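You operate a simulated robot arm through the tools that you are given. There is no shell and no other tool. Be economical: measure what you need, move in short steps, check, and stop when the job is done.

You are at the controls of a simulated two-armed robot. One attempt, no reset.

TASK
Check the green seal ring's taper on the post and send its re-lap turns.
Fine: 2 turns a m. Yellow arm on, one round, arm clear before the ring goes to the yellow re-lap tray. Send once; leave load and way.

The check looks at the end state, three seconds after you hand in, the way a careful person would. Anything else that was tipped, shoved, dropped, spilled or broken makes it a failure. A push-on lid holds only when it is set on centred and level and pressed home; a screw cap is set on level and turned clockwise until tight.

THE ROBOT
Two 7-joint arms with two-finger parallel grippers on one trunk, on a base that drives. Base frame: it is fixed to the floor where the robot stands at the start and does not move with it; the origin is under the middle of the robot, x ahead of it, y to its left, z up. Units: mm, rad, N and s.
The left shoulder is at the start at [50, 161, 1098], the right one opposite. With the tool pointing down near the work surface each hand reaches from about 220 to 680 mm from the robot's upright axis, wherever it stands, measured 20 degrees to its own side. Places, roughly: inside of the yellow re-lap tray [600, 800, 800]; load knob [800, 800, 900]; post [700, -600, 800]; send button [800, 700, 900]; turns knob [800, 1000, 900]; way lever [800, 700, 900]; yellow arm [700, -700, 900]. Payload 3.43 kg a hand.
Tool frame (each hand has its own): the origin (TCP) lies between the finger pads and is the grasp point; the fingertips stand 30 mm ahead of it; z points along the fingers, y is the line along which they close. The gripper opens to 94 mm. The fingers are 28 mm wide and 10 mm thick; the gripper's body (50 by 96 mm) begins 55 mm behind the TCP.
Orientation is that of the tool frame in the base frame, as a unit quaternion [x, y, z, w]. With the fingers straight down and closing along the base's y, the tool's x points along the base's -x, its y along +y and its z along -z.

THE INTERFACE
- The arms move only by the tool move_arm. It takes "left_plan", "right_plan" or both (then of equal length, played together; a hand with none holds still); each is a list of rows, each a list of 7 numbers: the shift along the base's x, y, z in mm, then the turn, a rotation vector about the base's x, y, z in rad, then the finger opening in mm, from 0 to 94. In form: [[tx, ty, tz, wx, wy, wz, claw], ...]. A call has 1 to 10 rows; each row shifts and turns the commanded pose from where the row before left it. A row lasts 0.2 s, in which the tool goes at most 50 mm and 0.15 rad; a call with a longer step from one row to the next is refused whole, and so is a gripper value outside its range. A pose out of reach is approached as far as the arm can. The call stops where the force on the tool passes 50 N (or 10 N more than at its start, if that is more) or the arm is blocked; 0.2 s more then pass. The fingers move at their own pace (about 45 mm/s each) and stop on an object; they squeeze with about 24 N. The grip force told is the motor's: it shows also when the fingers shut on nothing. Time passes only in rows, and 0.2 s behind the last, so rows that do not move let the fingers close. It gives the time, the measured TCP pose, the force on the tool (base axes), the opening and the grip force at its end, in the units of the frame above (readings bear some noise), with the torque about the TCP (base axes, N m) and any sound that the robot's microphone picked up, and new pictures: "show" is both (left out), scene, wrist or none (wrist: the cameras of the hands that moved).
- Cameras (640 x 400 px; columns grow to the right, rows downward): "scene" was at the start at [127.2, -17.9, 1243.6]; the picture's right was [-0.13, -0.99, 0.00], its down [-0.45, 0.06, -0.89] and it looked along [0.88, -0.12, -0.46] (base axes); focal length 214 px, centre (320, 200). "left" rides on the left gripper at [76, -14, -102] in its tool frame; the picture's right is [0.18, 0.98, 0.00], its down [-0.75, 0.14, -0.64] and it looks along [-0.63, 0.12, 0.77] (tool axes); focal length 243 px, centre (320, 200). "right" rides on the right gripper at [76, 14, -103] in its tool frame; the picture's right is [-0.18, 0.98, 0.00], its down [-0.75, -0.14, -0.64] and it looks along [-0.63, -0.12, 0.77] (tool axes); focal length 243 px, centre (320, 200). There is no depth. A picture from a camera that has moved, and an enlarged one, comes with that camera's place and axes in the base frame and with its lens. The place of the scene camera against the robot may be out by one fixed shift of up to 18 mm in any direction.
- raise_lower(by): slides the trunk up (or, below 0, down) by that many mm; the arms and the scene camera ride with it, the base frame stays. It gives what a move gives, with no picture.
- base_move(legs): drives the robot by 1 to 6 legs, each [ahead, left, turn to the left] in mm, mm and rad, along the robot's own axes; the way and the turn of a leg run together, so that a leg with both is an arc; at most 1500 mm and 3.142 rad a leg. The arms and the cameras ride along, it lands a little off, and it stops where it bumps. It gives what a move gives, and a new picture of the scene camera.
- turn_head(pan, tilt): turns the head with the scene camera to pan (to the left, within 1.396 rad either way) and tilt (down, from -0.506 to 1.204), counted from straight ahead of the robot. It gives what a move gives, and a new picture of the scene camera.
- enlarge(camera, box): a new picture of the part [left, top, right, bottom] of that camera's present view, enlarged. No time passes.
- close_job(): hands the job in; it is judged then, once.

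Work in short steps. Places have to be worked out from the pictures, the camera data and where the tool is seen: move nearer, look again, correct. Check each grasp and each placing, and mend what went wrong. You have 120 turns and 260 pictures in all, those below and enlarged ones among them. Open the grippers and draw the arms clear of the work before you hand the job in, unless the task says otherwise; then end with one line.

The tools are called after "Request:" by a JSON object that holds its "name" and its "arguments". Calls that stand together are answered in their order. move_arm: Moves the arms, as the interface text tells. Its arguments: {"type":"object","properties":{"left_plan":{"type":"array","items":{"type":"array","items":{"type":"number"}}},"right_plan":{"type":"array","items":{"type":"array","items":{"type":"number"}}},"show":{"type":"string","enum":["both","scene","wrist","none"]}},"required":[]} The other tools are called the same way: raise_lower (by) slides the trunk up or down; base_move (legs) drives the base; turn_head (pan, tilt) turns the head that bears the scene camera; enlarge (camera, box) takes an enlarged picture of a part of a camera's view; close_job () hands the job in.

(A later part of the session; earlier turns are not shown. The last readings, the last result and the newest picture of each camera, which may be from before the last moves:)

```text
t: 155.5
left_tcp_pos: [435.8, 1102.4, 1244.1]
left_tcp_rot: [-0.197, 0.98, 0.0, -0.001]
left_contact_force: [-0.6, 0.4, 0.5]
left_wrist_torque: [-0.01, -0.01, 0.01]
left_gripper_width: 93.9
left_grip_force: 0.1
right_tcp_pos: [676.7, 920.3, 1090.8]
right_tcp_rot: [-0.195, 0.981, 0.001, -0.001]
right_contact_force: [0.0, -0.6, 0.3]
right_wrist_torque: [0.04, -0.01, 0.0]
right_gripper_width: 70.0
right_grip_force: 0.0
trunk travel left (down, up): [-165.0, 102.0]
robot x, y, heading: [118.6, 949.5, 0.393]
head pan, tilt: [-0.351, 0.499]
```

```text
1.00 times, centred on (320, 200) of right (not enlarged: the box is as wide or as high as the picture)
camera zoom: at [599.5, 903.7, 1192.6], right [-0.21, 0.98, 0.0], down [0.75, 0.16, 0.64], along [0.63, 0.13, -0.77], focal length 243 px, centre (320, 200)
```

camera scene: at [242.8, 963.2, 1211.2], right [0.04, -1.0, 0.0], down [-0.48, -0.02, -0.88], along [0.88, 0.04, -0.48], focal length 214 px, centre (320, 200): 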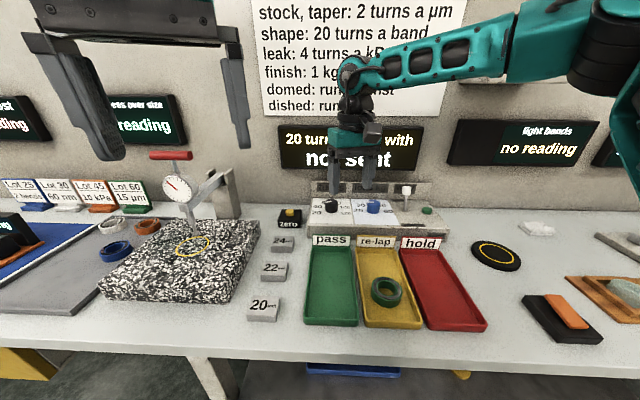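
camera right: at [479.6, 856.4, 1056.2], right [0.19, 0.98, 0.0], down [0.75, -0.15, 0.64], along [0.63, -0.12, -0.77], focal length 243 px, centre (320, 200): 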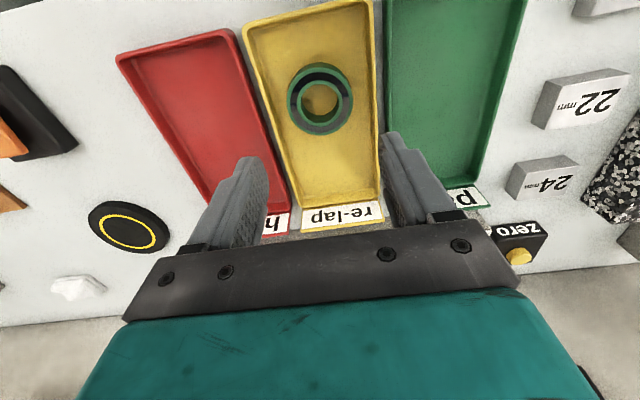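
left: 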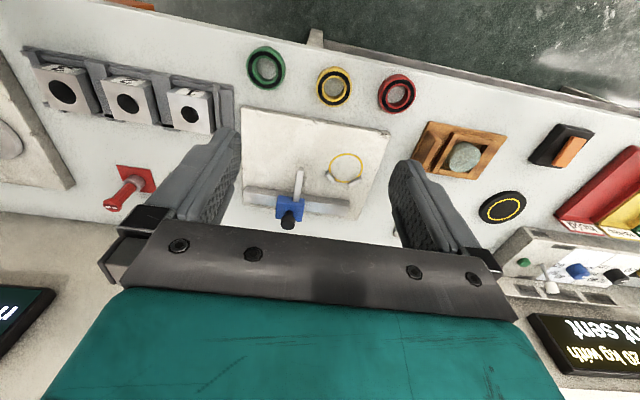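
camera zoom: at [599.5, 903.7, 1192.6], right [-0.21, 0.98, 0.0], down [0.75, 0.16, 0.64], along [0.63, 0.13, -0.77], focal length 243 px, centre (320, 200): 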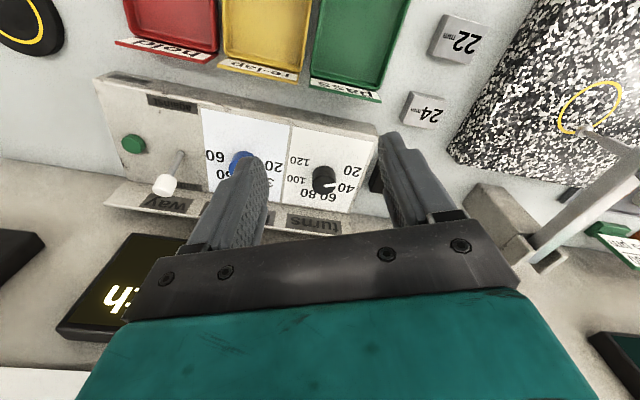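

Knob ≈(810,951). I move the base ahead ~25 mm (base x) and send the hand toward it, checking reach.

Request:
{"name": "base_move", "arguments": {"legs": [[24, -10, 0]]}}

Request:
{"name": "move_arm", "arguments": {"right_plan": [[28, 8, -25, 0, 0, 0, 70], [28, 8, -30, 0, 0, 0, 70], [28, 8, -30, 0, 0, 0, 70], [0, 0, 0, 0, 0, 0, 70]], "show": "both"}}

```text
t: 156.3
left_tcp_pos: [463.2, 1103.1, 1243.9]
left_tcp_rot: [-0.198, 0.98, -0.001, -0.002]
left_contact_force: [0.1, 0.8, -0.2]
left_wrist_torque: [0.01, 0.03, 0.02]
left_gripper_width: 93.9
left_grip_force: 0.0
right_tcp_pos: [703.4, 920.4, 1090.0]
right_tcp_rot: [-0.195, 0.981, 0.001, -0.001]
right_contact_force: [0.0, 0.5, 0.0]
right_wrist_torque: [-0.03, -0.01, 0.03]
right_gripper_width: 69.7
right_grip_force: 0.2
trunk travel left (down, up): [-165.0, 102.0]
robot x, y, heading: [144.3, 946.7, 0.396]
head pan, tilt: [-0.351, 0.499]
camera scene: at [269.9, 962.8, 1281.0], right [0.04, -1.0, 0.0], down [-0.48, -0.02, -0.88], along [0.88, 0.04, -0.48], focal length 214 px, centre (320, 200)
```

scene: 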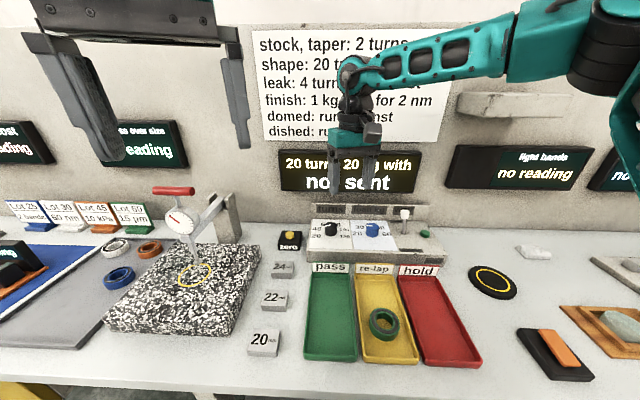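

```text
t: 157.3
left_tcp_pos: [462.2, 1101.4, 1244.9]
left_tcp_rot: [-0.197, 0.98, -0.001, -0.001]
left_contact_force: [0.4, 0.9, 0.0]
left_wrist_torque: [-0.01, 0.03, -0.01]
left_gripper_width: 94.0
left_grip_force: 0.1
right_tcp_pos: [766.9, 925.2, 1007.9]
right_tcp_rot: [-0.196, 0.981, 0.001, 0.0]
right_contact_force: [0.0, 0.4, -0.7]
right_wrist_torque: [-0.04, 0.02, -0.02]
right_gripper_width: 70.1
right_grip_force: 0.0
right hand out of reach, approached as far as the arm can: row 3
trunk travel left (down, up): [-165.0, 102.0]
robot x, y, heading: [144.2, 947.7, 0.389]
head pan, tilt: [-0.351, 0.499]
camera scene: at [268.8, 962.9, 1281.2], right [0.04, -1.0, 0.0], down [-0.48, -0.02, -0.88], along [0.88, 0.04, -0.48], focal length 214 px, centre (320, 200)
camera right: at [689.2, 907.7, 1109.8], right [-0.21, 0.98, 0.0], down [0.75, 0.16, 0.64], along [0.63, 0.13, -0.77], focal length 243 px, centre (320, 200)
```

scene: 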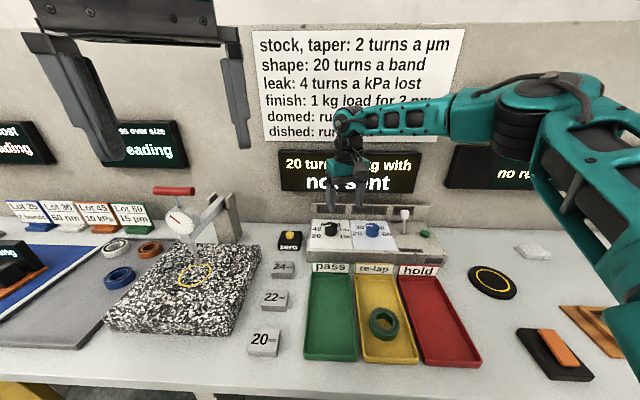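
right: 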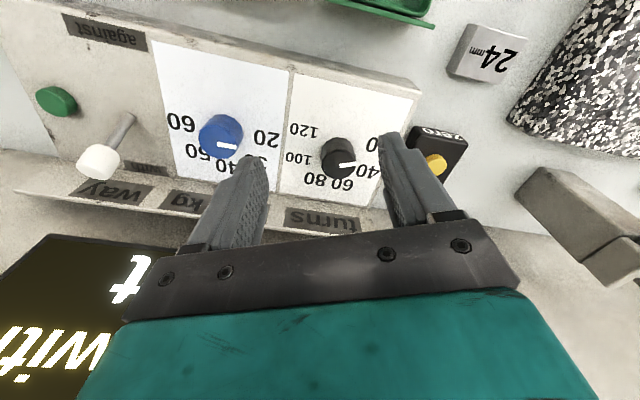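

At height the reach ends at 623. I go lower and forward again to see if reach grows.

Request:
{"name": "move_arm", "arguments": {"right_plan": [[0, 0, -25, 0, 0, 0, 70], [0, 0, -25, 0, 0, 0, 70], [15, 8, 0, 0, 0, 0, 70], [15, 8, 0, 0, 0, 0, 70], [0, 0, 0, 0, 0, 0, 70]], "show": "none"}}

```text
t: 158.5
left_tcp_pos: [462.7, 1102.0, 1244.9]
left_tcp_rot: [-0.198, 0.98, -0.001, -0.001]
left_contact_force: [-1.0, 0.3, 0.0]
left_wrist_torque: [-0.03, 0.0, -0.01]
left_gripper_width: 94.1
left_grip_force: 0.0
right_tcp_pos: [764.9, 913.1, 965.9]
right_tcp_rot: [-0.195, 0.981, 0.002, 0.0]
right_contact_force: [0.3, 0.4, 0.3]
right_wrist_torque: [-0.01, 0.02, 0.0]
right_gripper_width: 69.9
right_grip_force: 0.1
right hand out of reach, approached as far as the arm can: row 1, 2, 3, 4
trunk travel left (down, up): [-165.0, 102.0]
robot x, y, heading: [146.6, 948.0, 0.395]
head pan, tilt: [-0.351, 0.499]
```

The limit is lateral, so I need a larger heading. I pull the hand back/up and right first, then rotate the base +0.35.

Request:
{"name": "move_arm", "arguments": {"right_plan": [[-20, -10, 35, 0, 0, 0, 70], [-30, -30, 30, 0, 0, 0, 70], [-25, -40, 10, 0, 0, 0, 70], [-20, -40, 0, 0, 0, 0, 70], [-10, -40, 0, 0, 0, 0, 70], [0, -40, 0, 0, 0, 0, 70], [0, 0, 0, 0, 0, 0, 70]], "show": "none"}}

Request:
{"name": "base_move", "arguments": {"legs": [[0, 0, 0.35]]}}

```text
refused: row 2 steps farther than a row can; nothing moved
```

```text
t: 160.0
left_tcp_pos: [388.2, 1202.4, 1243.5]
left_tcp_rot: [-0.366, 0.931, 0.0, -0.002]
left_contact_force: [0.5, -0.4, -0.3]
left_wrist_torque: [-0.01, 0.02, 0.01]
left_gripper_width: 93.9
left_grip_force: 0.1
right_tcp_pos: [737.9, 1132.6, 965.8]
right_tcp_rot: [-0.366, 0.931, 0.001, -0.001]
right_contact_force: [1.0, 0.5, 0.1]
right_wrist_torque: [-0.02, -0.02, 0.0]
right_gripper_width: 69.7
right_grip_force: 0.0
trunk travel left (down, up): [-165.0, 102.0]
robot x, y, heading: [140.4, 947.9, 0.746]
head pan, tilt: [-0.351, 0.499]
camera scene: at [254.1, 1006.1, 1281.2], right [0.39, -0.92, 0.0], down [-0.44, -0.19, -0.88], along [0.81, 0.34, -0.48], focal length 214 px, centre (320, 200)
```

scene: 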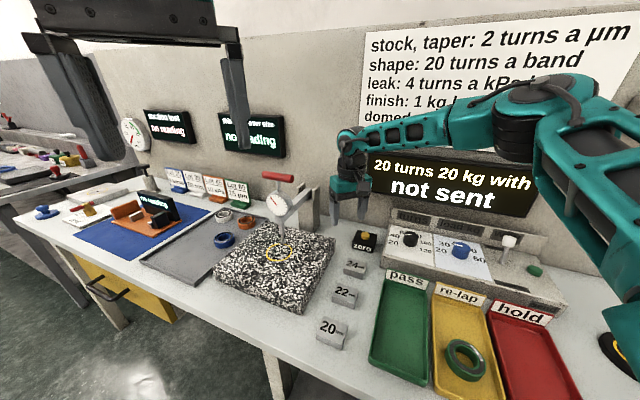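

The first move was refused but the rotation ran; no contact shown. I now raise the hand straight up and look.

Request:
{"name": "move_arm", "arguments": {"right_plan": [[0, 0, 20, 0, 0, 0, 70], [0, 0, 30, 0, 0, 0, 70], [0, 0, 30, 0, 0, 0, 70], [0, 0, 0, 0, 0, 0, 70]], "show": "both"}}

```text
t: 161.0
left_tcp_pos: [390.6, 1202.2, 1243.0]
left_tcp_rot: [-0.366, 0.931, -0.001, 0.0]
left_contact_force: [0.0, -0.9, 0.2]
left_wrist_torque: [-0.02, -0.03, 0.0]
left_gripper_width: 94.1
left_grip_force: 0.1
right_tcp_pos: [737.2, 1130.7, 1047.8]
right_tcp_rot: [-0.364, 0.932, 0.001, 0.0]
right_contact_force: [0.1, -0.1, 0.2]
right_wrist_torque: [0.01, -0.02, -0.02]
right_gripper_width: 70.0
right_grip_force: 0.1
trunk travel left (down, up): [-165.0, 102.0]
robot x, y, heading: [144.5, 945.0, 0.745]
head pan, tilt: [-0.351, 0.499]
camera scene: at [254.3, 1005.9, 1281.2], right [0.39, -0.92, 0.0], down [-0.44, -0.19, -0.88], along [0.81, 0.34, -0.48], focal length 214 px, centre (320, 200)
camera right: at [670.4, 1088.6, 1149.4], right [-0.53, 0.85, 0.0], down [0.65, 0.41, 0.64], along [0.54, 0.34, -0.77], focal length 243 px, centre (320, 200)
```

scene: 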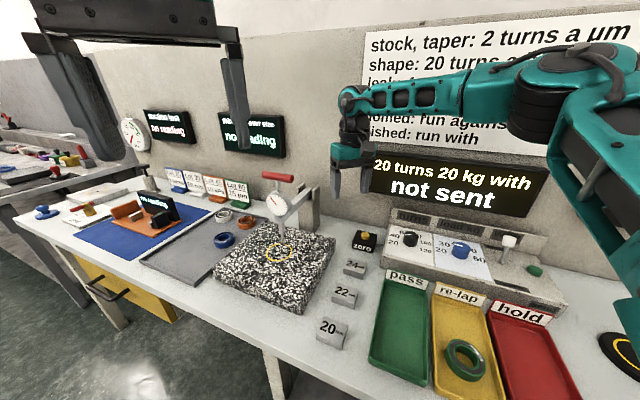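
right: 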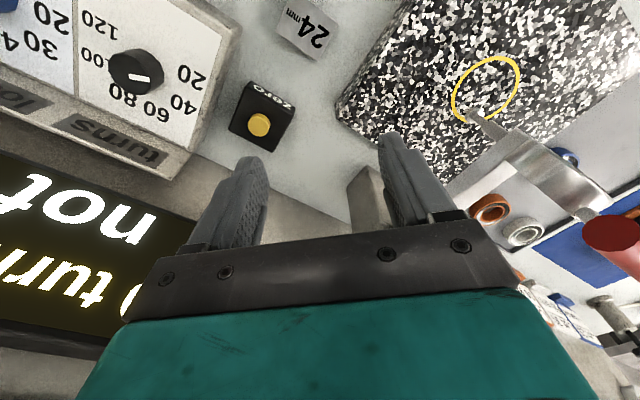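

All undisturbed. I move the hand right to above the console knob.

Request:
{"name": "move_arm", "arguments": {"right_plan": [[6, -36, 0, 0, 0, 0, 70], [6, -36, 0, 0, 0, 0, 70], [6, -36, -10, 0, 0, 0, 70], [6, -36, -20, 0, 0, 0, 70], [6, -32, -30, 0, 0, 0, 70], [10, 0, -20, 0, 0, 0, 70], [10, 0, -10, 0, 0, 0, 70], [0, 0, 0, 0, 0, 0, 70]], "show": "both"}}

```text
t: 162.8
left_tcp_pos: [389.9, 1202.4, 1243.4]
left_tcp_rot: [-0.366, 0.931, 0.0, -0.001]
left_contact_force: [0.1, -0.1, -0.2]
left_wrist_torque: [-0.01, -0.03, -0.02]
left_gripper_width: 93.7
left_grip_force: 0.1
right_tcp_pos: [788.2, 956.7, 956.3]
right_tcp_rot: [-0.365, 0.931, 0.001, 0.001]
right_contact_force: [-0.5, 0.3, -0.5]
right_wrist_torque: [0.01, 0.03, -0.02]
right_gripper_width: 70.0
right_grip_force: 0.0
trunk travel left (down, up): [-165.0, 102.0]
robot x, y, heading: [145.1, 949.7, 0.748]
head pan, tilt: [-0.351, 0.499]
camera scene: at [254.1, 1005.9, 1281.2], right [0.39, -0.92, 0.0], down [-0.44, -0.19, -0.88], along [0.81, 0.34, -0.48], focal length 214 px, centre (320, 200)
camera right: at [721.8, 914.3, 1057.5], right [-0.53, 0.85, 0.0], down [0.65, 0.41, 0.64], along [0.54, 0.34, -0.77], focal length 243 px, centre (320, 200)
```

scene: 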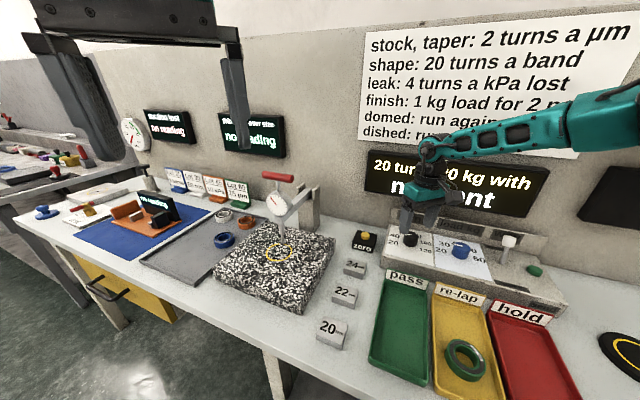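
right: 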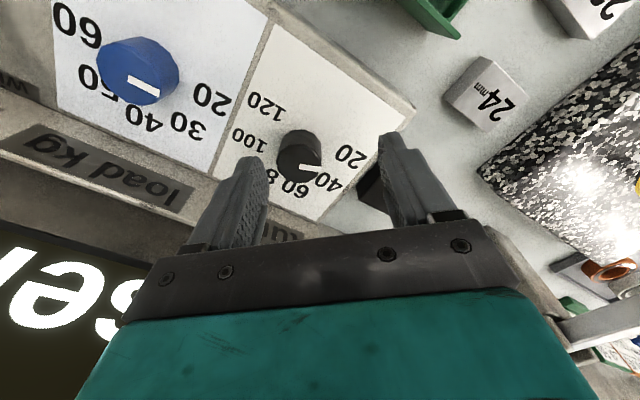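

Reach is fine now; knob at about (813,956), top z≈890. I move over it.

Request:
{"name": "move_arm", "arguments": {"right_plan": [[12, 0, -5, 0, 0, 0, 62], [12, 0, -5, 0, 0, 0, 62], [0, 0, 0, 0, 0, 0, 62]], "show": "wrist"}}

Request:
{"name": "enlarge", "arguments": {"camera": "scene", "box": [370, 160, 500, 280]}}

```text
t: 163.6
left_tcp_pos: [389.6, 1202.4, 1243.7]
left_tcp_rot: [-0.367, 0.93, 0.0, 0.0]
left_contact_force: [0.1, 0.0, 0.1]
left_wrist_torque: [0.0, 0.0, 0.04]
left_gripper_width: 94.0
left_grip_force: 0.0
right_tcp_pos: [812.6, 956.4, 946.3]
right_tcp_rot: [-0.365, 0.931, 0.001, 0.0]
right_contact_force: [0.5, 0.6, 0.1]
right_wrist_torque: [-0.03, 0.01, -0.03]
right_gripper_width: 62.3
right_grip_force: 0.0
trunk travel left (down, up): [-165.0, 102.0]
robot x, y, heading: [144.5, 947.6, 0.747]
head pan, tilt: [-0.351, 0.499]
camera right: at [745.7, 914.7, 1048.6], right [-0.53, 0.85, 0.0], down [0.65, 0.41, 0.64], along [0.54, 0.34, -0.77], focal length 243 px, centre (320, 200)
```

right: 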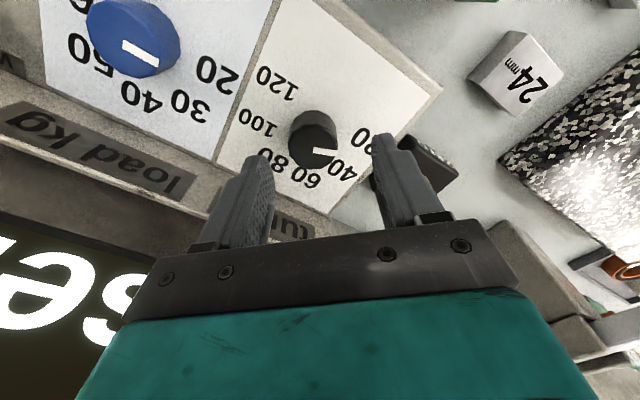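

```text
3.33 times, centred on (435, 220) of scene
camera zoom: at [254.0, 1006.0, 1281.2], right [0.39, -0.92, 0.0], down [-0.44, -0.19, -0.88], along [0.81, 0.34, -0.48], focal length 715 px, centre (-63, 133)
```

zoom: 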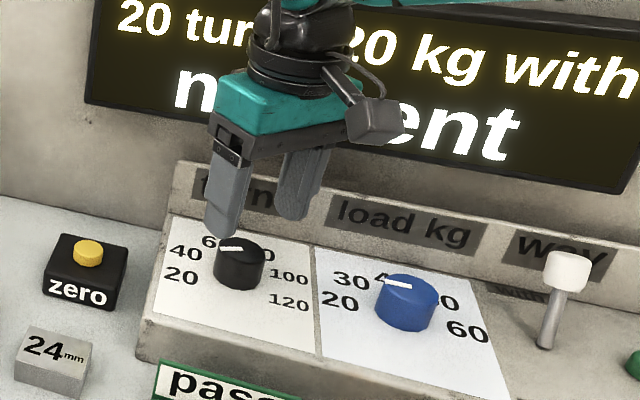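

Knob refined to about (818,958,884). I shift and lower to tip ≈885, then check.

Request:
{"name": "move_arm", "arguments": {"right_plan": [[4, 1, -15, 0, 0, 0, 62], [0, 0, -16, 0, 0, 0, 62], [0, 0, 0, 0, 0, 0, 62]], "show": "wrist"}}

Request:
{"name": "enlarge", "arguments": {"camera": "scene", "box": [380, 190, 460, 250]}}

```text
t: 164.4
left_tcp_pos: [390.0, 1202.4, 1243.1]
left_tcp_rot: [-0.367, 0.93, -0.001, -0.001]
left_contact_force: [-0.1, -1.5, 0.4]
left_wrist_torque: [0.02, 0.0, -0.02]
left_gripper_width: 94.2
left_grip_force: 0.0
right_tcp_pos: [816.7, 957.0, 914.5]
right_tcp_rot: [-0.365, 0.931, 0.001, 0.001]
right_contact_force: [-0.1, 1.2, -0.2]
right_wrist_torque: [0.0, -0.02, 0.01]
right_gripper_width: 62.0
right_grip_force: 0.2
trunk travel left (down, up): [-165.0, 102.0]
robot x, y, heading: [144.2, 951.2, 0.748]
head pan, tilt: [-0.351, 0.499]
camera right: at [750.0, 914.9, 1017.2], right [-0.53, 0.85, 0.0], down [0.65, 0.41, 0.64], along [0.54, 0.34, -0.77], focal length 243 px, centre (320, 200)
```

right: 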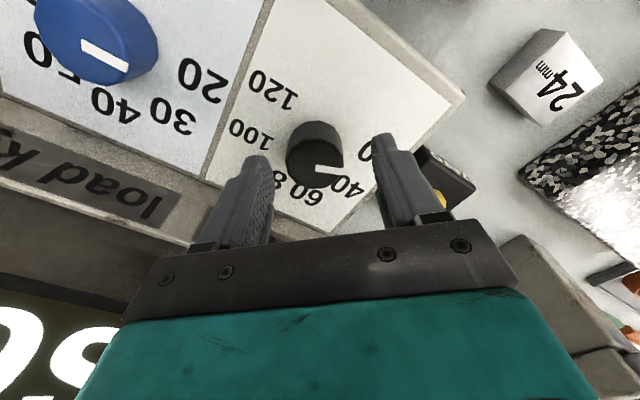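

```text
6.67 times, centred on (420, 220) of scene
camera zoom: at [254.2, 1005.9, 1281.2], right [0.39, -0.92, 0.0], down [-0.44, -0.19, -0.88], along [0.81, 0.34, -0.48], focal length 1430 px, centre (-347, 67)
```

zoom: 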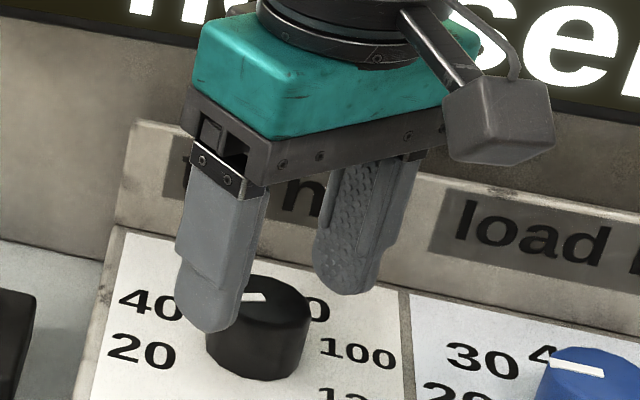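

Well centred. I lower 15 mm and grip the knob.

Request:
{"name": "move_arm", "arguments": {"right_plan": [[2, 0, -8, 0, 0, 0, 62], [0, 0, -7, 0, 0, 0, 62], [0, 0, 0, 0, 0, 0, 45], [0, 0, 0, 0, 0, 0, 28], [0, 0, 0, 0, 0, 0, 28], [0, 0, 0, 0, 0, 0, 28]], "show": "wrist"}}

Request:
{"name": "enlarge", "arguments": {"camera": "scene", "box": [370, 160, 500, 250]}}

```text
t: 165.8
left_tcp_pos: [391.2, 1201.2, 1244.8]
left_tcp_rot: [-0.367, 0.93, 0.001, -0.001]
left_contact_force: [0.2, -0.5, 1.0]
left_wrist_torque: [-0.02, -0.01, 0.02]
left_gripper_width: 93.9
left_grip_force: 0.0
right_tcp_pos: [819.1, 954.0, 900.0]
right_tcp_rot: [-0.363, 0.932, -0.001, 0.003]
right_contact_force: [17.0, -13.9, 5.5]
right_wrist_torque: [-0.24, -0.2, -0.24]
right_gripper_width: 39.1
right_grip_force: 45.1
trunk travel left (down, up): [-165.0, 102.0]
robot x, y, heading: [148.1, 952.4, 0.751]
head pan, tilt: [-0.351, 0.499]
camera right: at [752.4, 911.9, 1001.6], right [-0.53, 0.85, 0.0], down [0.65, 0.4, 0.65], along [0.55, 0.34, -0.76], focal length 243 px, centre (320, 200)
```

right: 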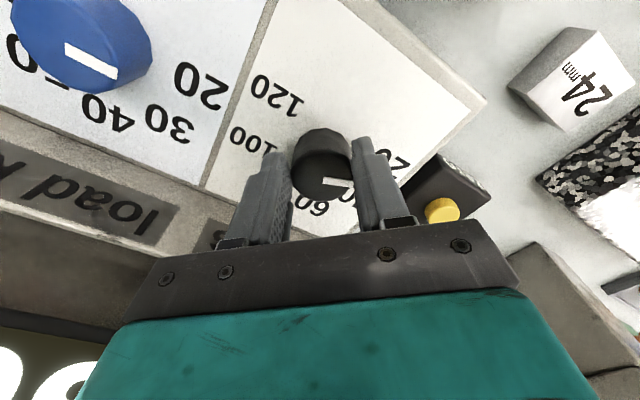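

```text
4.44 times, centred on (435, 205) of scene
camera zoom: at [255.4, 1004.5, 1281.2], right [0.39, -0.92, 0.0], down [-0.44, -0.18, -0.88], along [0.81, 0.34, -0.48], focal length 953 px, centre (-191, 178)
```

zoom: 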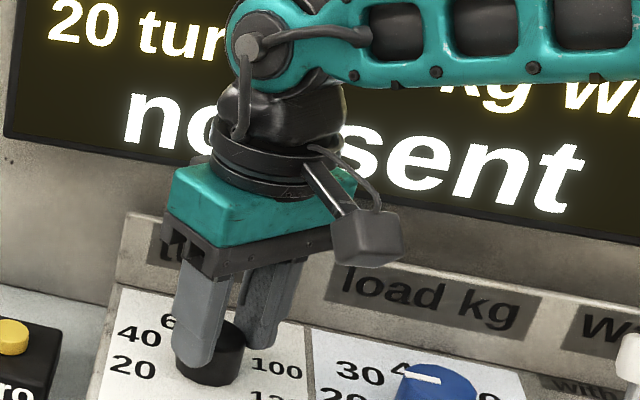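

Gripped (39 mm). I relieve the side force and turn clockwise 0.45 rad, then read the display.

Request:
{"name": "move_arm", "arguments": {"right_plan": [[1.5, -1.5, 0, 0, 0, 0, 28], [0, 0, 0, 0, 0, -0.15, 28], [0, 0, 0, 0, 0, -0.15, 28], [0, 0, 0, 0, 0, -0.15, 28], [0, 0, 0, 0, 0, 0, 28]], "show": "both"}}

```text
t: 167.0
left_tcp_pos: [388.6, 1203.2, 1243.1]
left_tcp_rot: [-0.366, 0.931, 0.0, 0.0]
left_contact_force: [0.3, 0.0, -0.4]
left_wrist_torque: [-0.01, -0.01, 0.02]
left_gripper_width: 93.9
left_grip_force: 0.0
right_tcp_pos: [817.6, 956.9, 900.2]
right_tcp_rot: [-0.149, 0.989, 0.002, -0.001]
right_contact_force: [-4.2, 2.6, 0.0]
right_wrist_torque: [-0.02, -0.75, 0.0]
right_gripper_width: 39.0
right_grip_force: 45.0
trunk travel left (down, up): [-165.0, 102.0]
robot x, y, heading: [144.7, 952.1, 0.748]
head pan, tilt: [-0.351, 0.499]
camera scene: at [253.5, 1006.4, 1281.2], right [0.39, -0.92, 0.0], down [-0.44, -0.19, -0.88], along [0.81, 0.34, -0.48], focal length 214 px, centre (320, 200)
camera right: at [740.5, 946.8, 1002.2], right [-0.11, 0.99, 0.0], down [0.76, 0.08, 0.64], along [0.64, 0.07, -0.77], focal length 243 px, centre (320, 200)
```

scene: 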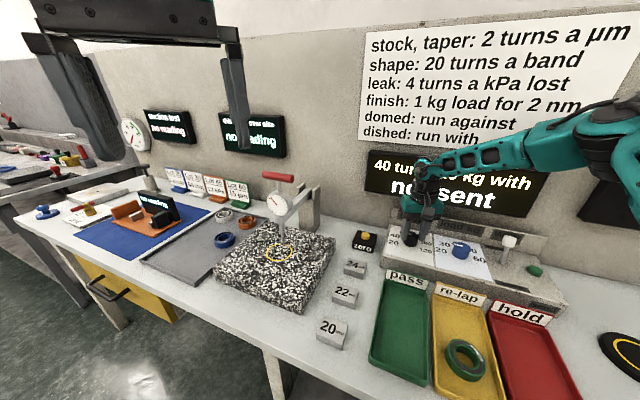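
right: 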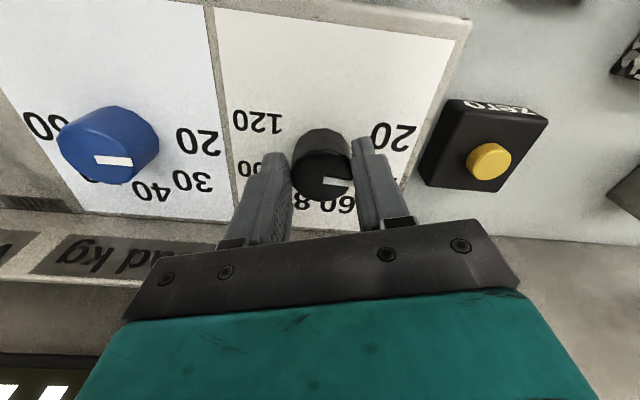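

Display shows 40. I turn a further 0.26 rad to sit on the mark's centre and re-read.

Request:
{"name": "move_arm", "arguments": {"right_plan": [[0, 0, 0, 0, 0, -0.13, 28], [0, 0, 0, 0, 0, -0.13, 28], [0, 0, 0, 0, 0, 0, 28]], "show": "wrist"}}

Request:
{"name": "enlarge", "arguments": {"camera": "scene", "box": [350, 130, 560, 260]}}

```text
t: 167.8
left_tcp_pos: [388.3, 1204.7, 1244.1]
left_tcp_rot: [-0.367, 0.93, -0.001, -0.001]
left_contact_force: [-0.7, -0.3, -0.6]
left_wrist_torque: [0.01, 0.01, -0.03]
left_gripper_width: 93.9
left_grip_force: 0.2
right_tcp_pos: [818.2, 957.6, 900.2]
right_tcp_rot: [-0.018, 1.0, 0.002, 0.0]
right_contact_force: [-14.7, 18.5, -6.6]
right_wrist_torque: [0.76, -0.02, 0.17]
right_gripper_width: 39.2
right_grip_force: 45.1
trunk travel left (down, up): [-165.0, 102.0]
robot x, y, heading: [146.8, 947.9, 0.75]
head pan, tilt: [-0.351, 0.499]
camera right: at [740.6, 968.8, 1002.3], right [0.15, 0.99, 0.0], down [0.76, -0.12, 0.64], along [0.63, -0.09, -0.77], focal length 243 px, centre (320, 200)
```

right: 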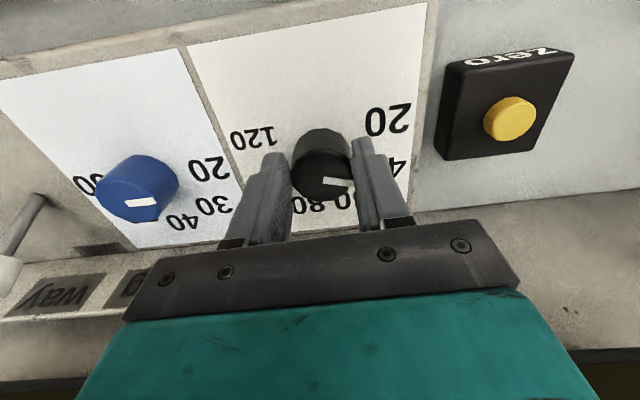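

```text
3.05 times, centred on (455, 195) of scene
camera zoom: at [253.3, 1007.8, 1281.1], right [0.39, -0.92, 0.0], down [-0.44, -0.19, -0.88], along [0.81, 0.34, -0.48], focal length 654 px, centre (-91, 215)
```

zoom: 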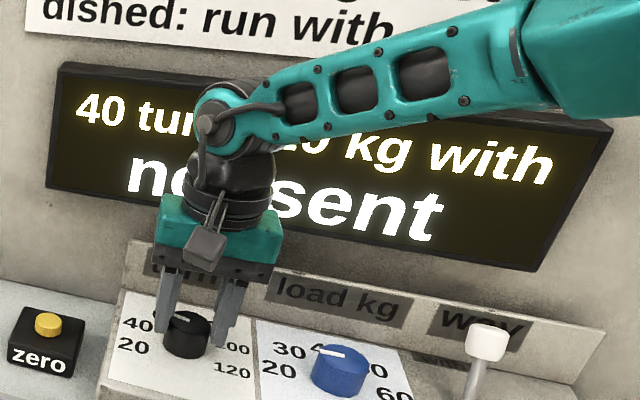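

Reads "40 turns 20 kg with". I open, lift off, and verify.

Request:
{"name": "move_arm", "arguments": {"right_plan": [[0, 0, 0, 0, 0, 0, 52], [0, 0, 0, 0, 0, 0, 60], [0, 0, 10, 0, 0, 0, 60], [0, 0, 30, 0, 0, 0, 60], [-10, 0, 40, 0, 0, 0, 60], [-20, 0, 40, 0, 0, 0, 40], [-40, 0, 0, 0, 0, 0, 10], [0, 0, 0, 0, 0, 0, 0], [0, 0, 0, 0, 0, 0, 0]], "show": "both"}}

Request:
{"name": "enlarge", "arguments": {"camera": "scene", "box": [350, 130, 560, 290]}}

```text
t: 169.8
left_tcp_pos: [389.3, 1202.6, 1243.6]
left_tcp_rot: [-0.366, 0.93, 0.0, -0.001]
left_contact_force: [0.1, 0.0, -0.3]
left_wrist_torque: [-0.01, 0.01, -0.03]
left_gripper_width: 94.2
left_grip_force: 0.1
right_tcp_pos: [750.5, 955.9, 1019.3]
right_tcp_rot: [-0.018, 1.0, 0.001, 0.0]
right_contact_force: [0.3, -0.2, 0.1]
right_wrist_torque: [-0.01, 0.04, -0.01]
right_gripper_width: 0.2
right_grip_force: 22.4
trunk travel left (down, up): [-165.0, 102.0]
robot x, y, heading: [143.7, 947.9, 0.749]
head pan, tilt: [-0.351, 0.499]
camera scene: at [254.2, 1005.9, 1281.2], right [0.39, -0.92, 0.0], down [-0.44, -0.19, -0.88], along [0.81, 0.34, -0.48], focal length 214 px, centre (320, 200)
camera right: at [672.1, 965.9, 1121.0], right [0.15, 0.99, 0.0], down [0.76, -0.11, 0.64], along [0.64, -0.09, -0.77], focal length 243 px, centre (320, 200)
```

scene: 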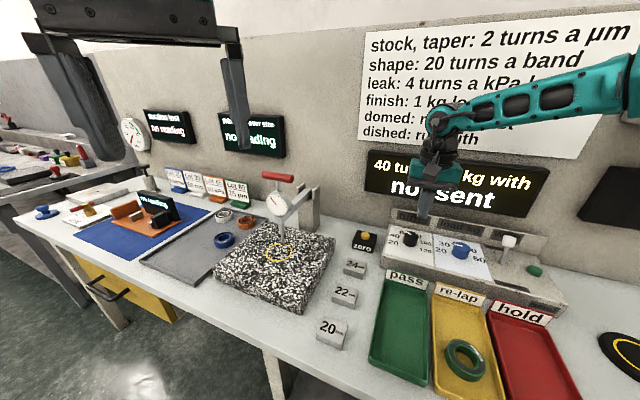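
right: 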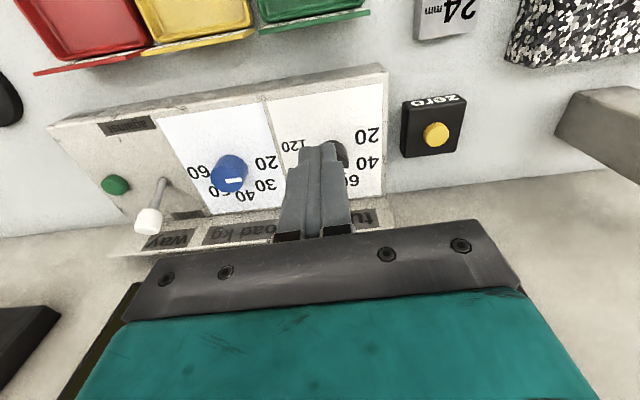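

```text
2.50 times, centred on (455, 210) of scene
camera zoom: at [254.2, 1005.9, 1281.2], right [0.39, -0.92, 0.0], down [-0.44, -0.19, -0.88], along [0.81, 0.34, -0.48], focal length 536 px, centre (-18, 175)
```

zoom: 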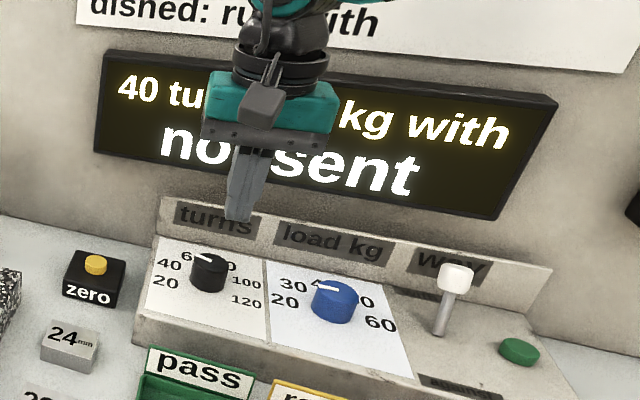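

Display confirms 40 turns; load and way unchanged. Send button ≈(810,672). I drive along the bench to its y with the hand raised and closed.

Request:
{"name": "base_move", "arguments": {"legs": [[-191, -191, 0]]}}

Request:
{"name": "enlarge", "arguments": {"camera": "right", "box": [0, 0, 640, 400]}}

```text
t: 172.1
left_tcp_pos: [382.8, 929.9, 1243.3]
left_tcp_rot: [-0.364, 0.932, 0.0, -0.001]
left_contact_force: [-0.2, 0.1, -0.2]
left_wrist_torque: [0.01, 0.01, 0.04]
left_gripper_width: 93.9
left_grip_force: 0.1
right_tcp_pos: [741.2, 680.8, 1019.9]
right_tcp_rot: [-0.016, 1.0, 0.001, 0.0]
right_contact_force: [-0.3, 0.2, -0.1]
right_wrist_torque: [-0.03, -0.04, -0.02]
right_gripper_width: 0.1
right_grip_force: 23.6
trunk travel left (down, up): [-165.0, 102.0]
robot x, y, heading: [135.3, 681.7, 0.743]
head pan, tilt: [-0.351, 0.499]
camera scene: at [245.8, 734.1, 1281.2], right [0.38, -0.92, 0.0], down [-0.44, -0.18, -0.88], along [0.81, 0.34, -0.48], focal length 214 px, centre (320, 200)
```

scene: 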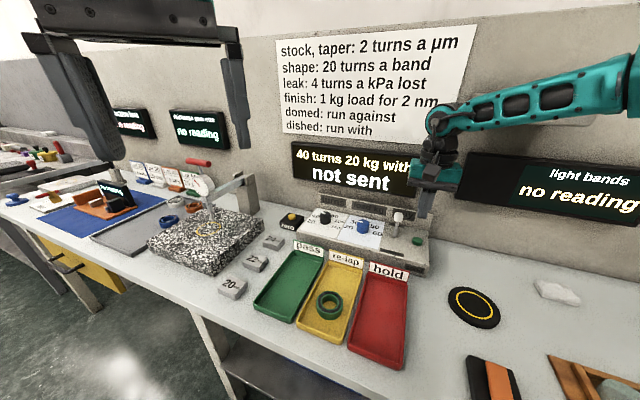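

```text
1.00 times, centred on (320, 200) of right (not enlarged: the box is as wide or as high as the picture)
camera zoom: at [663.6, 691.9, 1120.9], right [0.15, 0.99, 0.0], down [0.76, -0.12, 0.64], along [0.63, -0.1, -0.77], focal length 243 px, centre (320, 200)
```

zoom: 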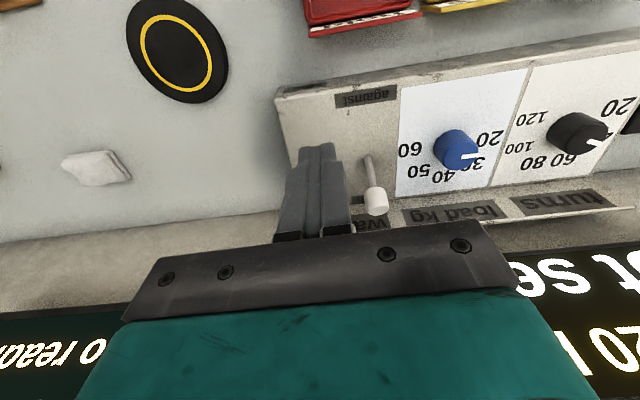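

The button hides behind the fingers. I shift the hand −y 60 to see it.

Request:
{"name": "move_arm", "arguments": {"right_plan": [[0, -30, 0, 0, 0, 0, 0], [0, -30, 0, 0, 0, 0, 0], [0, 0, 0, 0, 0, 0, 0]], "show": "wrist"}}

Request:
{"name": "enlarge", "arguments": {"camera": "scene", "box": [350, 170, 490, 280]}}

```text
t: 172.9
left_tcp_pos: [381.7, 930.7, 1244.0]
left_tcp_rot: [-0.364, 0.931, -0.001, -0.001]
left_contact_force: [0.3, 0.9, -0.5]
left_wrist_torque: [-0.01, 0.02, -0.01]
left_gripper_width: 93.8
left_grip_force: 0.1
right_tcp_pos: [739.7, 620.3, 1019.5]
right_tcp_rot: [-0.017, 1.0, 0.001, 0.001]
right_contact_force: [-0.2, -0.1, 0.4]
right_wrist_torque: [-0.05, -0.02, -0.01]
right_gripper_width: 0.2
right_grip_force: 24.0
trunk travel left (down, up): [-165.0, 102.0]
robot x, y, heading: [136.0, 676.9, 0.742]
head pan, tilt: [-0.351, 0.499]
camera right: at [662.7, 630.2, 1121.9], right [0.15, 0.99, 0.0], down [0.76, -0.12, 0.64], along [0.63, -0.1, -0.77], focal length 243 px, centre (320, 200)
```

right: 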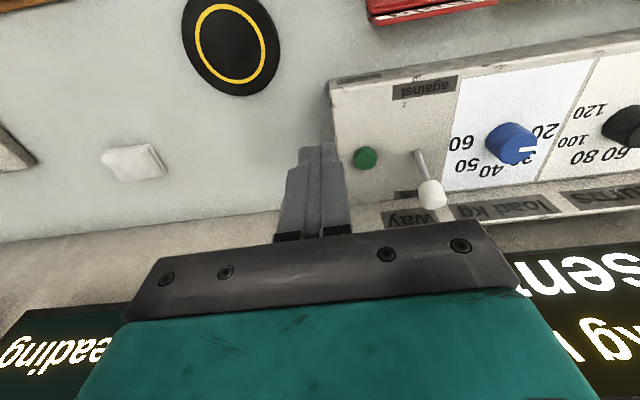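

```text
3.64 times, centred on (420, 225) of scene
camera zoom: at [245.8, 734.6, 1281.2], right [0.38, -0.92, 0.0], down [-0.44, -0.18, -0.88], along [0.81, 0.34, -0.48], focal length 780 px, centre (-44, 109)
```

zoom: 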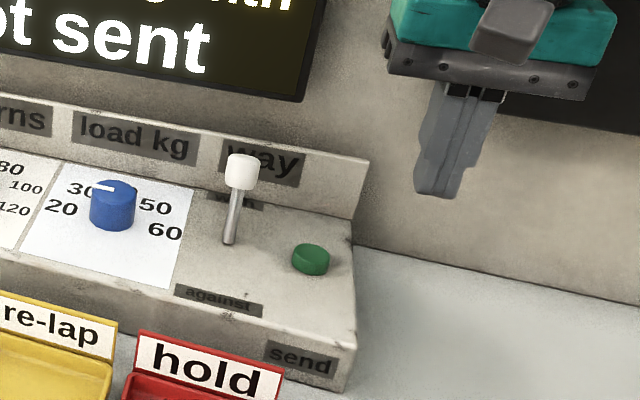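

Button measured at (812,660), z≈870. I move over it, tip at ≈900.

Request:
{"name": "move_arm", "arguments": {"right_plan": [[24, 13, -20, 0, 0, 0, 0], [24, 14, -25, 0, 0, 0, 0], [24, 13, -25, 0, 0, 0, 0], [0, 0, -18, 0, 0, 0, 0], [0, 0, 0, 0, 0, 0, 0]], "show": "wrist"}}

Request:
{"name": "enlarge", "arguments": {"camera": "scene", "box": [350, 170, 490, 280]}}

```text
t: 174.1
left_tcp_pos: [382.0, 931.0, 1243.3]
left_tcp_rot: [-0.364, 0.931, -0.001, -0.001]
left_contact_force: [0.3, -0.2, -0.4]
left_wrist_torque: [0.07, 0.0, 0.0]
left_gripper_width: 93.9
left_grip_force: 0.0
right_tcp_pos: [810.2, 660.5, 932.5]
right_tcp_rot: [-0.016, 1.0, 0.0, -0.001]
right_contact_force: [0.2, -0.1, -0.5]
right_wrist_torque: [0.01, -0.01, 0.03]
right_gripper_width: 0.1
right_grip_force: 24.1
trunk travel left (down, up): [-165.0, 102.0]
robot x, y, heading: [135.4, 680.9, 0.742]
head pan, tilt: [-0.351, 0.499]
camera right: at [733.3, 671.9, 1034.1], right [0.15, 0.99, 0.0], down [0.76, -0.12, 0.64], along [0.63, -0.1, -0.77], focal length 243 px, centre (320, 200)
```

right: 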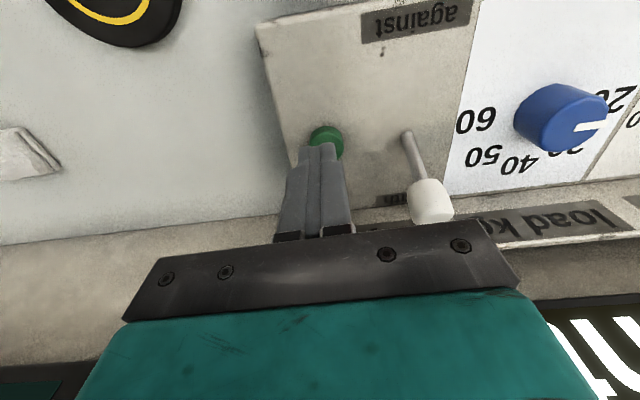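

```text
3.64 times, centred on (420, 225) of scene
camera zoom: at [245.8, 734.4, 1281.2], right [0.38, -0.92, 0.0], down [-0.44, -0.18, -0.88], along [0.81, 0.34, -0.48], focal length 780 px, centre (-44, 109)
```

zoom: 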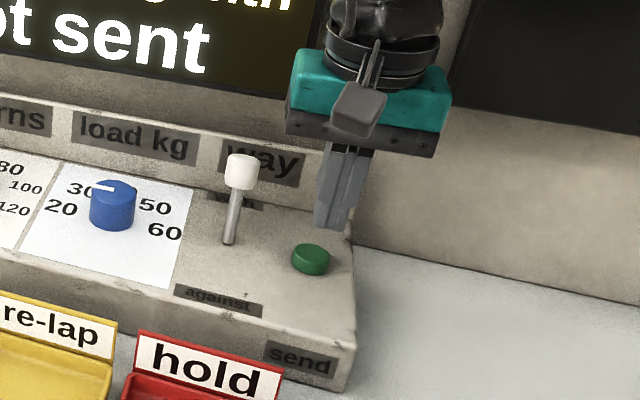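

Fine-tune to (812.5,664) and lower toward the button in small steps.

Request:
{"name": "move_arm", "arguments": {"right_plan": [[2, 3.5, -10, 0, 0, 0, 0], [0, 0, -10, 0, 0, 0, 0], [0, 0, -5, 0, 0, 0, 0], [0, 0, -4, 0, 0, 0, 0], [0, 0, 0, 0, 0, 0, 0]], "show": "none"}}

Request:
{"name": "enlarge", "arguments": {"camera": "scene", "box": [290, 130, 490, 280]}}

```text
t: 175.3
left_tcp_pos: [383.4, 930.6, 1243.6]
left_tcp_rot: [-0.364, 0.931, -0.001, -0.001]
left_contact_force: [1.0, 0.0, 0.1]
left_wrist_torque: [-0.02, 0.02, -0.02]
left_gripper_width: 94.1
left_grip_force: 0.0
right_tcp_pos: [815.2, 664.5, 902.6]
right_tcp_rot: [-0.016, 1.0, 0.001, 0.0]
right_contact_force: [0.1, 0.3, 0.7]
right_wrist_torque: [-0.01, -0.01, -0.02]
right_gripper_width: 0.0
right_grip_force: 24.7
trunk travel left (down, up): [-165.0, 102.0]
robot x, y, heading: [137.5, 677.7, 0.744]
head pan, tilt: [-0.351, 0.499]
```

```text
2.67 times, centred on (390, 205) of scene
camera zoom: at [245.8, 734.4, 1281.2], right [0.38, -0.92, 0.0], down [-0.44, -0.18, -0.88], along [0.81, 0.34, -0.48], focal length 572 px, centre (133, 187)
```

zoom: 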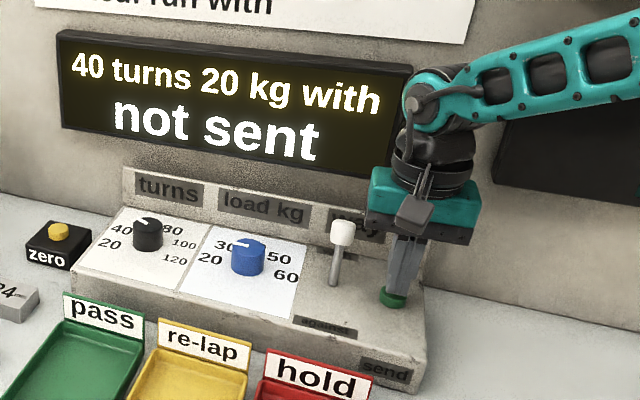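

Just above the button. I press down a few mm in 2-mm steps.

Request:
{"name": "move_arm", "arguments": {"right_plan": [[-3, 0, -2, 0, 0, 0, 0], [0, 0, -2, 0, 0, 0, 0], [0, 0, -2, 0, 0, 0, 0]], "show": "none"}}

Request:
{"name": "enlarge", "arguments": {"camera": "scene", "box": [290, 130, 490, 280]}}

```text
t: 176.1
left_tcp_pos: [381.7, 930.6, 1243.2]
left_tcp_rot: [-0.364, 0.931, 0.0, 0.0]
left_contact_force: [0.6, 0.5, 0.4]
left_wrist_torque: [-0.02, 0.01, 0.0]
left_gripper_width: 93.9
left_grip_force: 0.1
right_tcp_pos: [812.1, 665.7, 895.9]
right_tcp_rot: [-0.016, 1.0, 0.001, 0.0]
right_contact_force: [0.0, -0.9, -0.2]
right_wrist_torque: [-0.01, 0.0, -0.01]
right_gripper_width: 0.0
right_grip_force: 23.6
trunk travel left (down, up): [-165.0, 102.0]
robot x, y, heading: [133.3, 682.0, 0.743]
head pan, tilt: [-0.351, 0.499]
```

```text
2.67 times, centred on (390, 205) of scene
camera zoom: at [245.8, 734.4, 1281.2], right [0.38, -0.92, 0.0], down [-0.44, -0.18, -0.88], along [0.81, 0.34, -0.48], focal length 572 px, centre (133, 187)
```

zoom: 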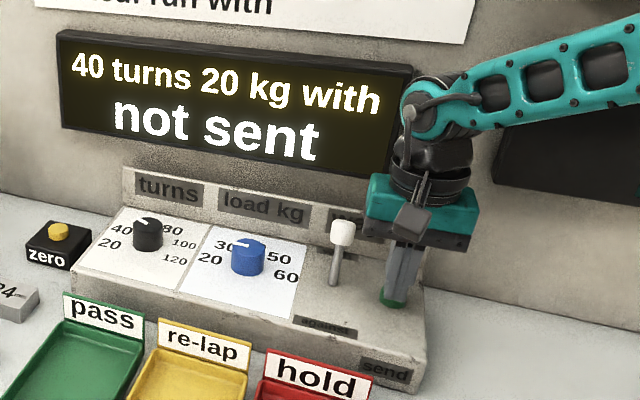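

No contact yet; continue pressing.

Request:
{"name": "move_arm", "arguments": {"right_plan": [[0, 0, -2, 0, 0, 0, 0], [0, 0, -2, 0, 0, 0, 0], [0, 0, -2, 0, 0, 0, 0]], "show": "none"}}

Request:
{"name": "enlarge", "arguments": {"camera": "scene", "box": [290, 130, 490, 280]}}

```text
t: 176.9
left_tcp_pos: [383.4, 930.1, 1242.9]
left_tcp_rot: [-0.363, 0.932, 0.0, 0.0]
left_contact_force: [0.1, -0.5, 0.2]
left_wrist_torque: [0.0, 0.02, 0.0]
left_gripper_width: 94.1
left_grip_force: 0.0
right_tcp_pos: [813.2, 664.5, 890.8]
right_tcp_rot: [-0.015, 1.0, 0.001, 0.001]
right_contact_force: [1.2, -0.1, 1.5]
right_wrist_torque: [0.01, -0.02, -0.02]
right_gripper_width: 0.2
right_grip_force: 24.6
trunk travel left (down, up): [-165.0, 102.0]
robot x, y, heading: [137.2, 680.2, 0.748]
head pan, tilt: [-0.351, 0.499]
```

```text
2.67 times, centred on (390, 205) of scene
camera zoom: at [245.8, 734.4, 1281.2], right [0.38, -0.92, 0.0], down [-0.44, -0.18, -0.88], along [0.81, 0.34, -0.48], focal length 572 px, centre (133, 187)
```

zoom: 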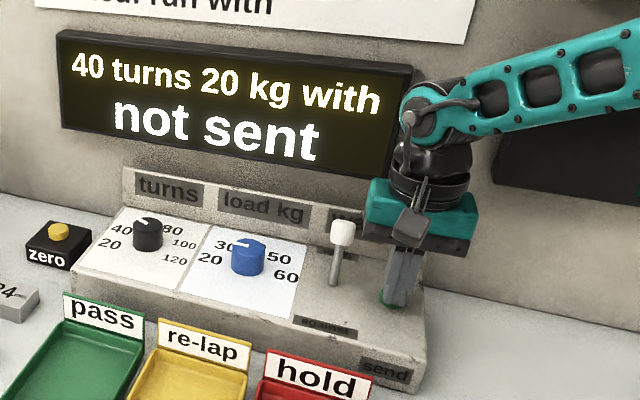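

The tip seems beside the button in the scene view. I lift 12 mm and look with the wrist camera.

Request:
{"name": "move_arm", "arguments": {"right_plan": [[0, 0, 6, 0, 0, 0, 0], [0, 0, 6, 0, 0, 0, 0], [0, 0, 0, 0, 0, 0, 0]], "show": "none"}}

Request:
{"name": "enlarge", "arguments": {"camera": "right", "box": [240, 80, 400, 180]}}

Request:
{"name": "enlarge", "arguments": {"camera": "scene", "box": [390, 190, 470, 260]}}

```text
t: 177.7
left_tcp_pos: [381.1, 930.9, 1242.7]
left_tcp_rot: [-0.364, 0.931, 0.0, 0.0]
left_contact_force: [0.3, 1.2, 0.5]
left_wrist_torque: [0.02, -0.04, 0.01]
left_gripper_width: 94.3
left_grip_force: 0.1
right_tcp_pos: [811.7, 664.1, 902.2]
right_tcp_rot: [-0.016, 1.0, 0.001, 0.0]
right_contact_force: [0.3, -0.4, 0.0]
right_wrist_torque: [0.01, 0.0, 0.01]
right_gripper_width: 0.3
right_grip_force: 24.1
trunk travel left (down, up): [-165.0, 102.0]
robot x, y, heading: [134.6, 679.1, 0.744]
head pan, tilt: [-0.351, 0.499]
```

```text
4.00 times, centred on (320, 130) of right
camera zoom: at [734.4, 675.3, 1004.4], right [0.15, 0.99, 0.0], down [0.76, -0.12, 0.64], along [0.63, -0.1, -0.77], focal length 970 px, centre (320, 480)
```

zoom: 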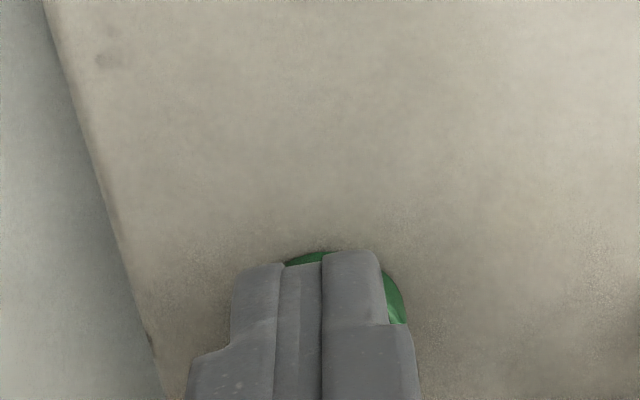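

```text
5.71 times, centred on (430, 225) of scene
camera zoom: at [245.9, 734.4, 1281.2], right [0.38, -0.92, 0.0], down [-0.44, -0.18, -0.88], along [0.81, 0.34, -0.48], focal length 1226 px, centre (-309, 57)
```

zoom: 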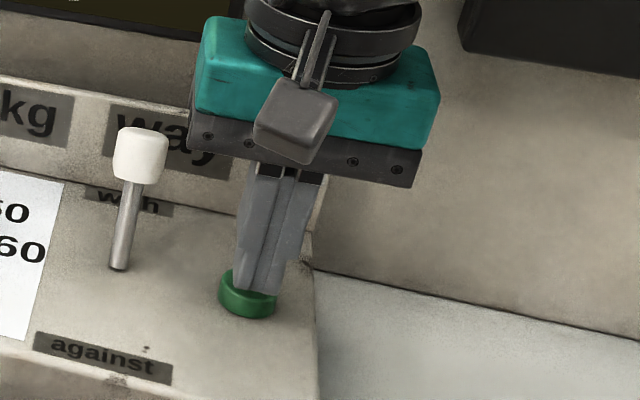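

The tip covers the button (centre ≈(818,664), lower than thought). I shift +4 x and press down deeper in small steps.

Request:
{"name": "move_arm", "arguments": {"right_plan": [[4, 1, -5, 0, 0, 0, 0], [0, 0, -6, 0, 0, 0, 0], [0, 0, -2, 0, 0, 0, 0], [0, 0, -2, 0, 0, 0, 0]], "show": "none"}}

Request:
{"name": "enlarge", "arguments": {"camera": "scene", "box": [290, 130, 490, 280]}}

```text
t: 178.7
left_tcp_pos: [382.7, 930.3, 1244.3]
left_tcp_rot: [-0.364, 0.931, 0.0, -0.001]
left_contact_force: [-0.5, -0.6, 0.4]
left_wrist_torque: [0.02, 0.01, 0.01]
left_gripper_width: 94.0
left_grip_force: 0.1
right_tcp_pos: [817.3, 666.5, 887.5]
right_tcp_rot: [-0.016, 1.0, 0.001, 0.001]
right_contact_force: [0.2, -1.3, 2.7]
right_wrist_torque: [-0.07, 0.0, 0.01]
right_gripper_width: 0.2
right_grip_force: 24.4
trunk travel left (down, up): [-165.0, 102.0]
robot x, y, heading: [137.9, 679.6, 0.744]
head pan, tilt: [-0.351, 0.499]
heard: click
```

```text
2.67 times, centred on (390, 205) of scene
camera zoom: at [245.5, 734.3, 1281.3], right [0.38, -0.92, 0.0], down [-0.44, -0.18, -0.88], along [0.81, 0.34, -0.48], focal length 572 px, centre (133, 187)
```

zoom: 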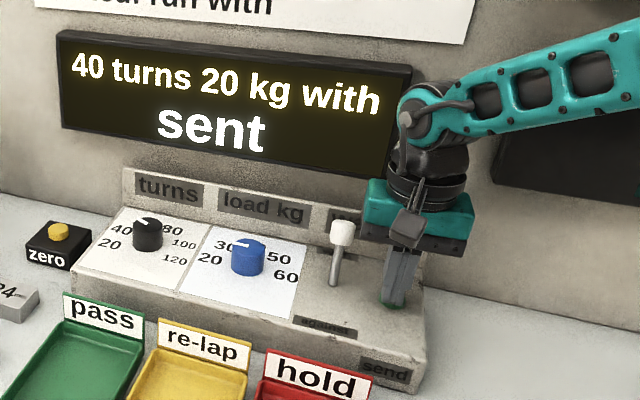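

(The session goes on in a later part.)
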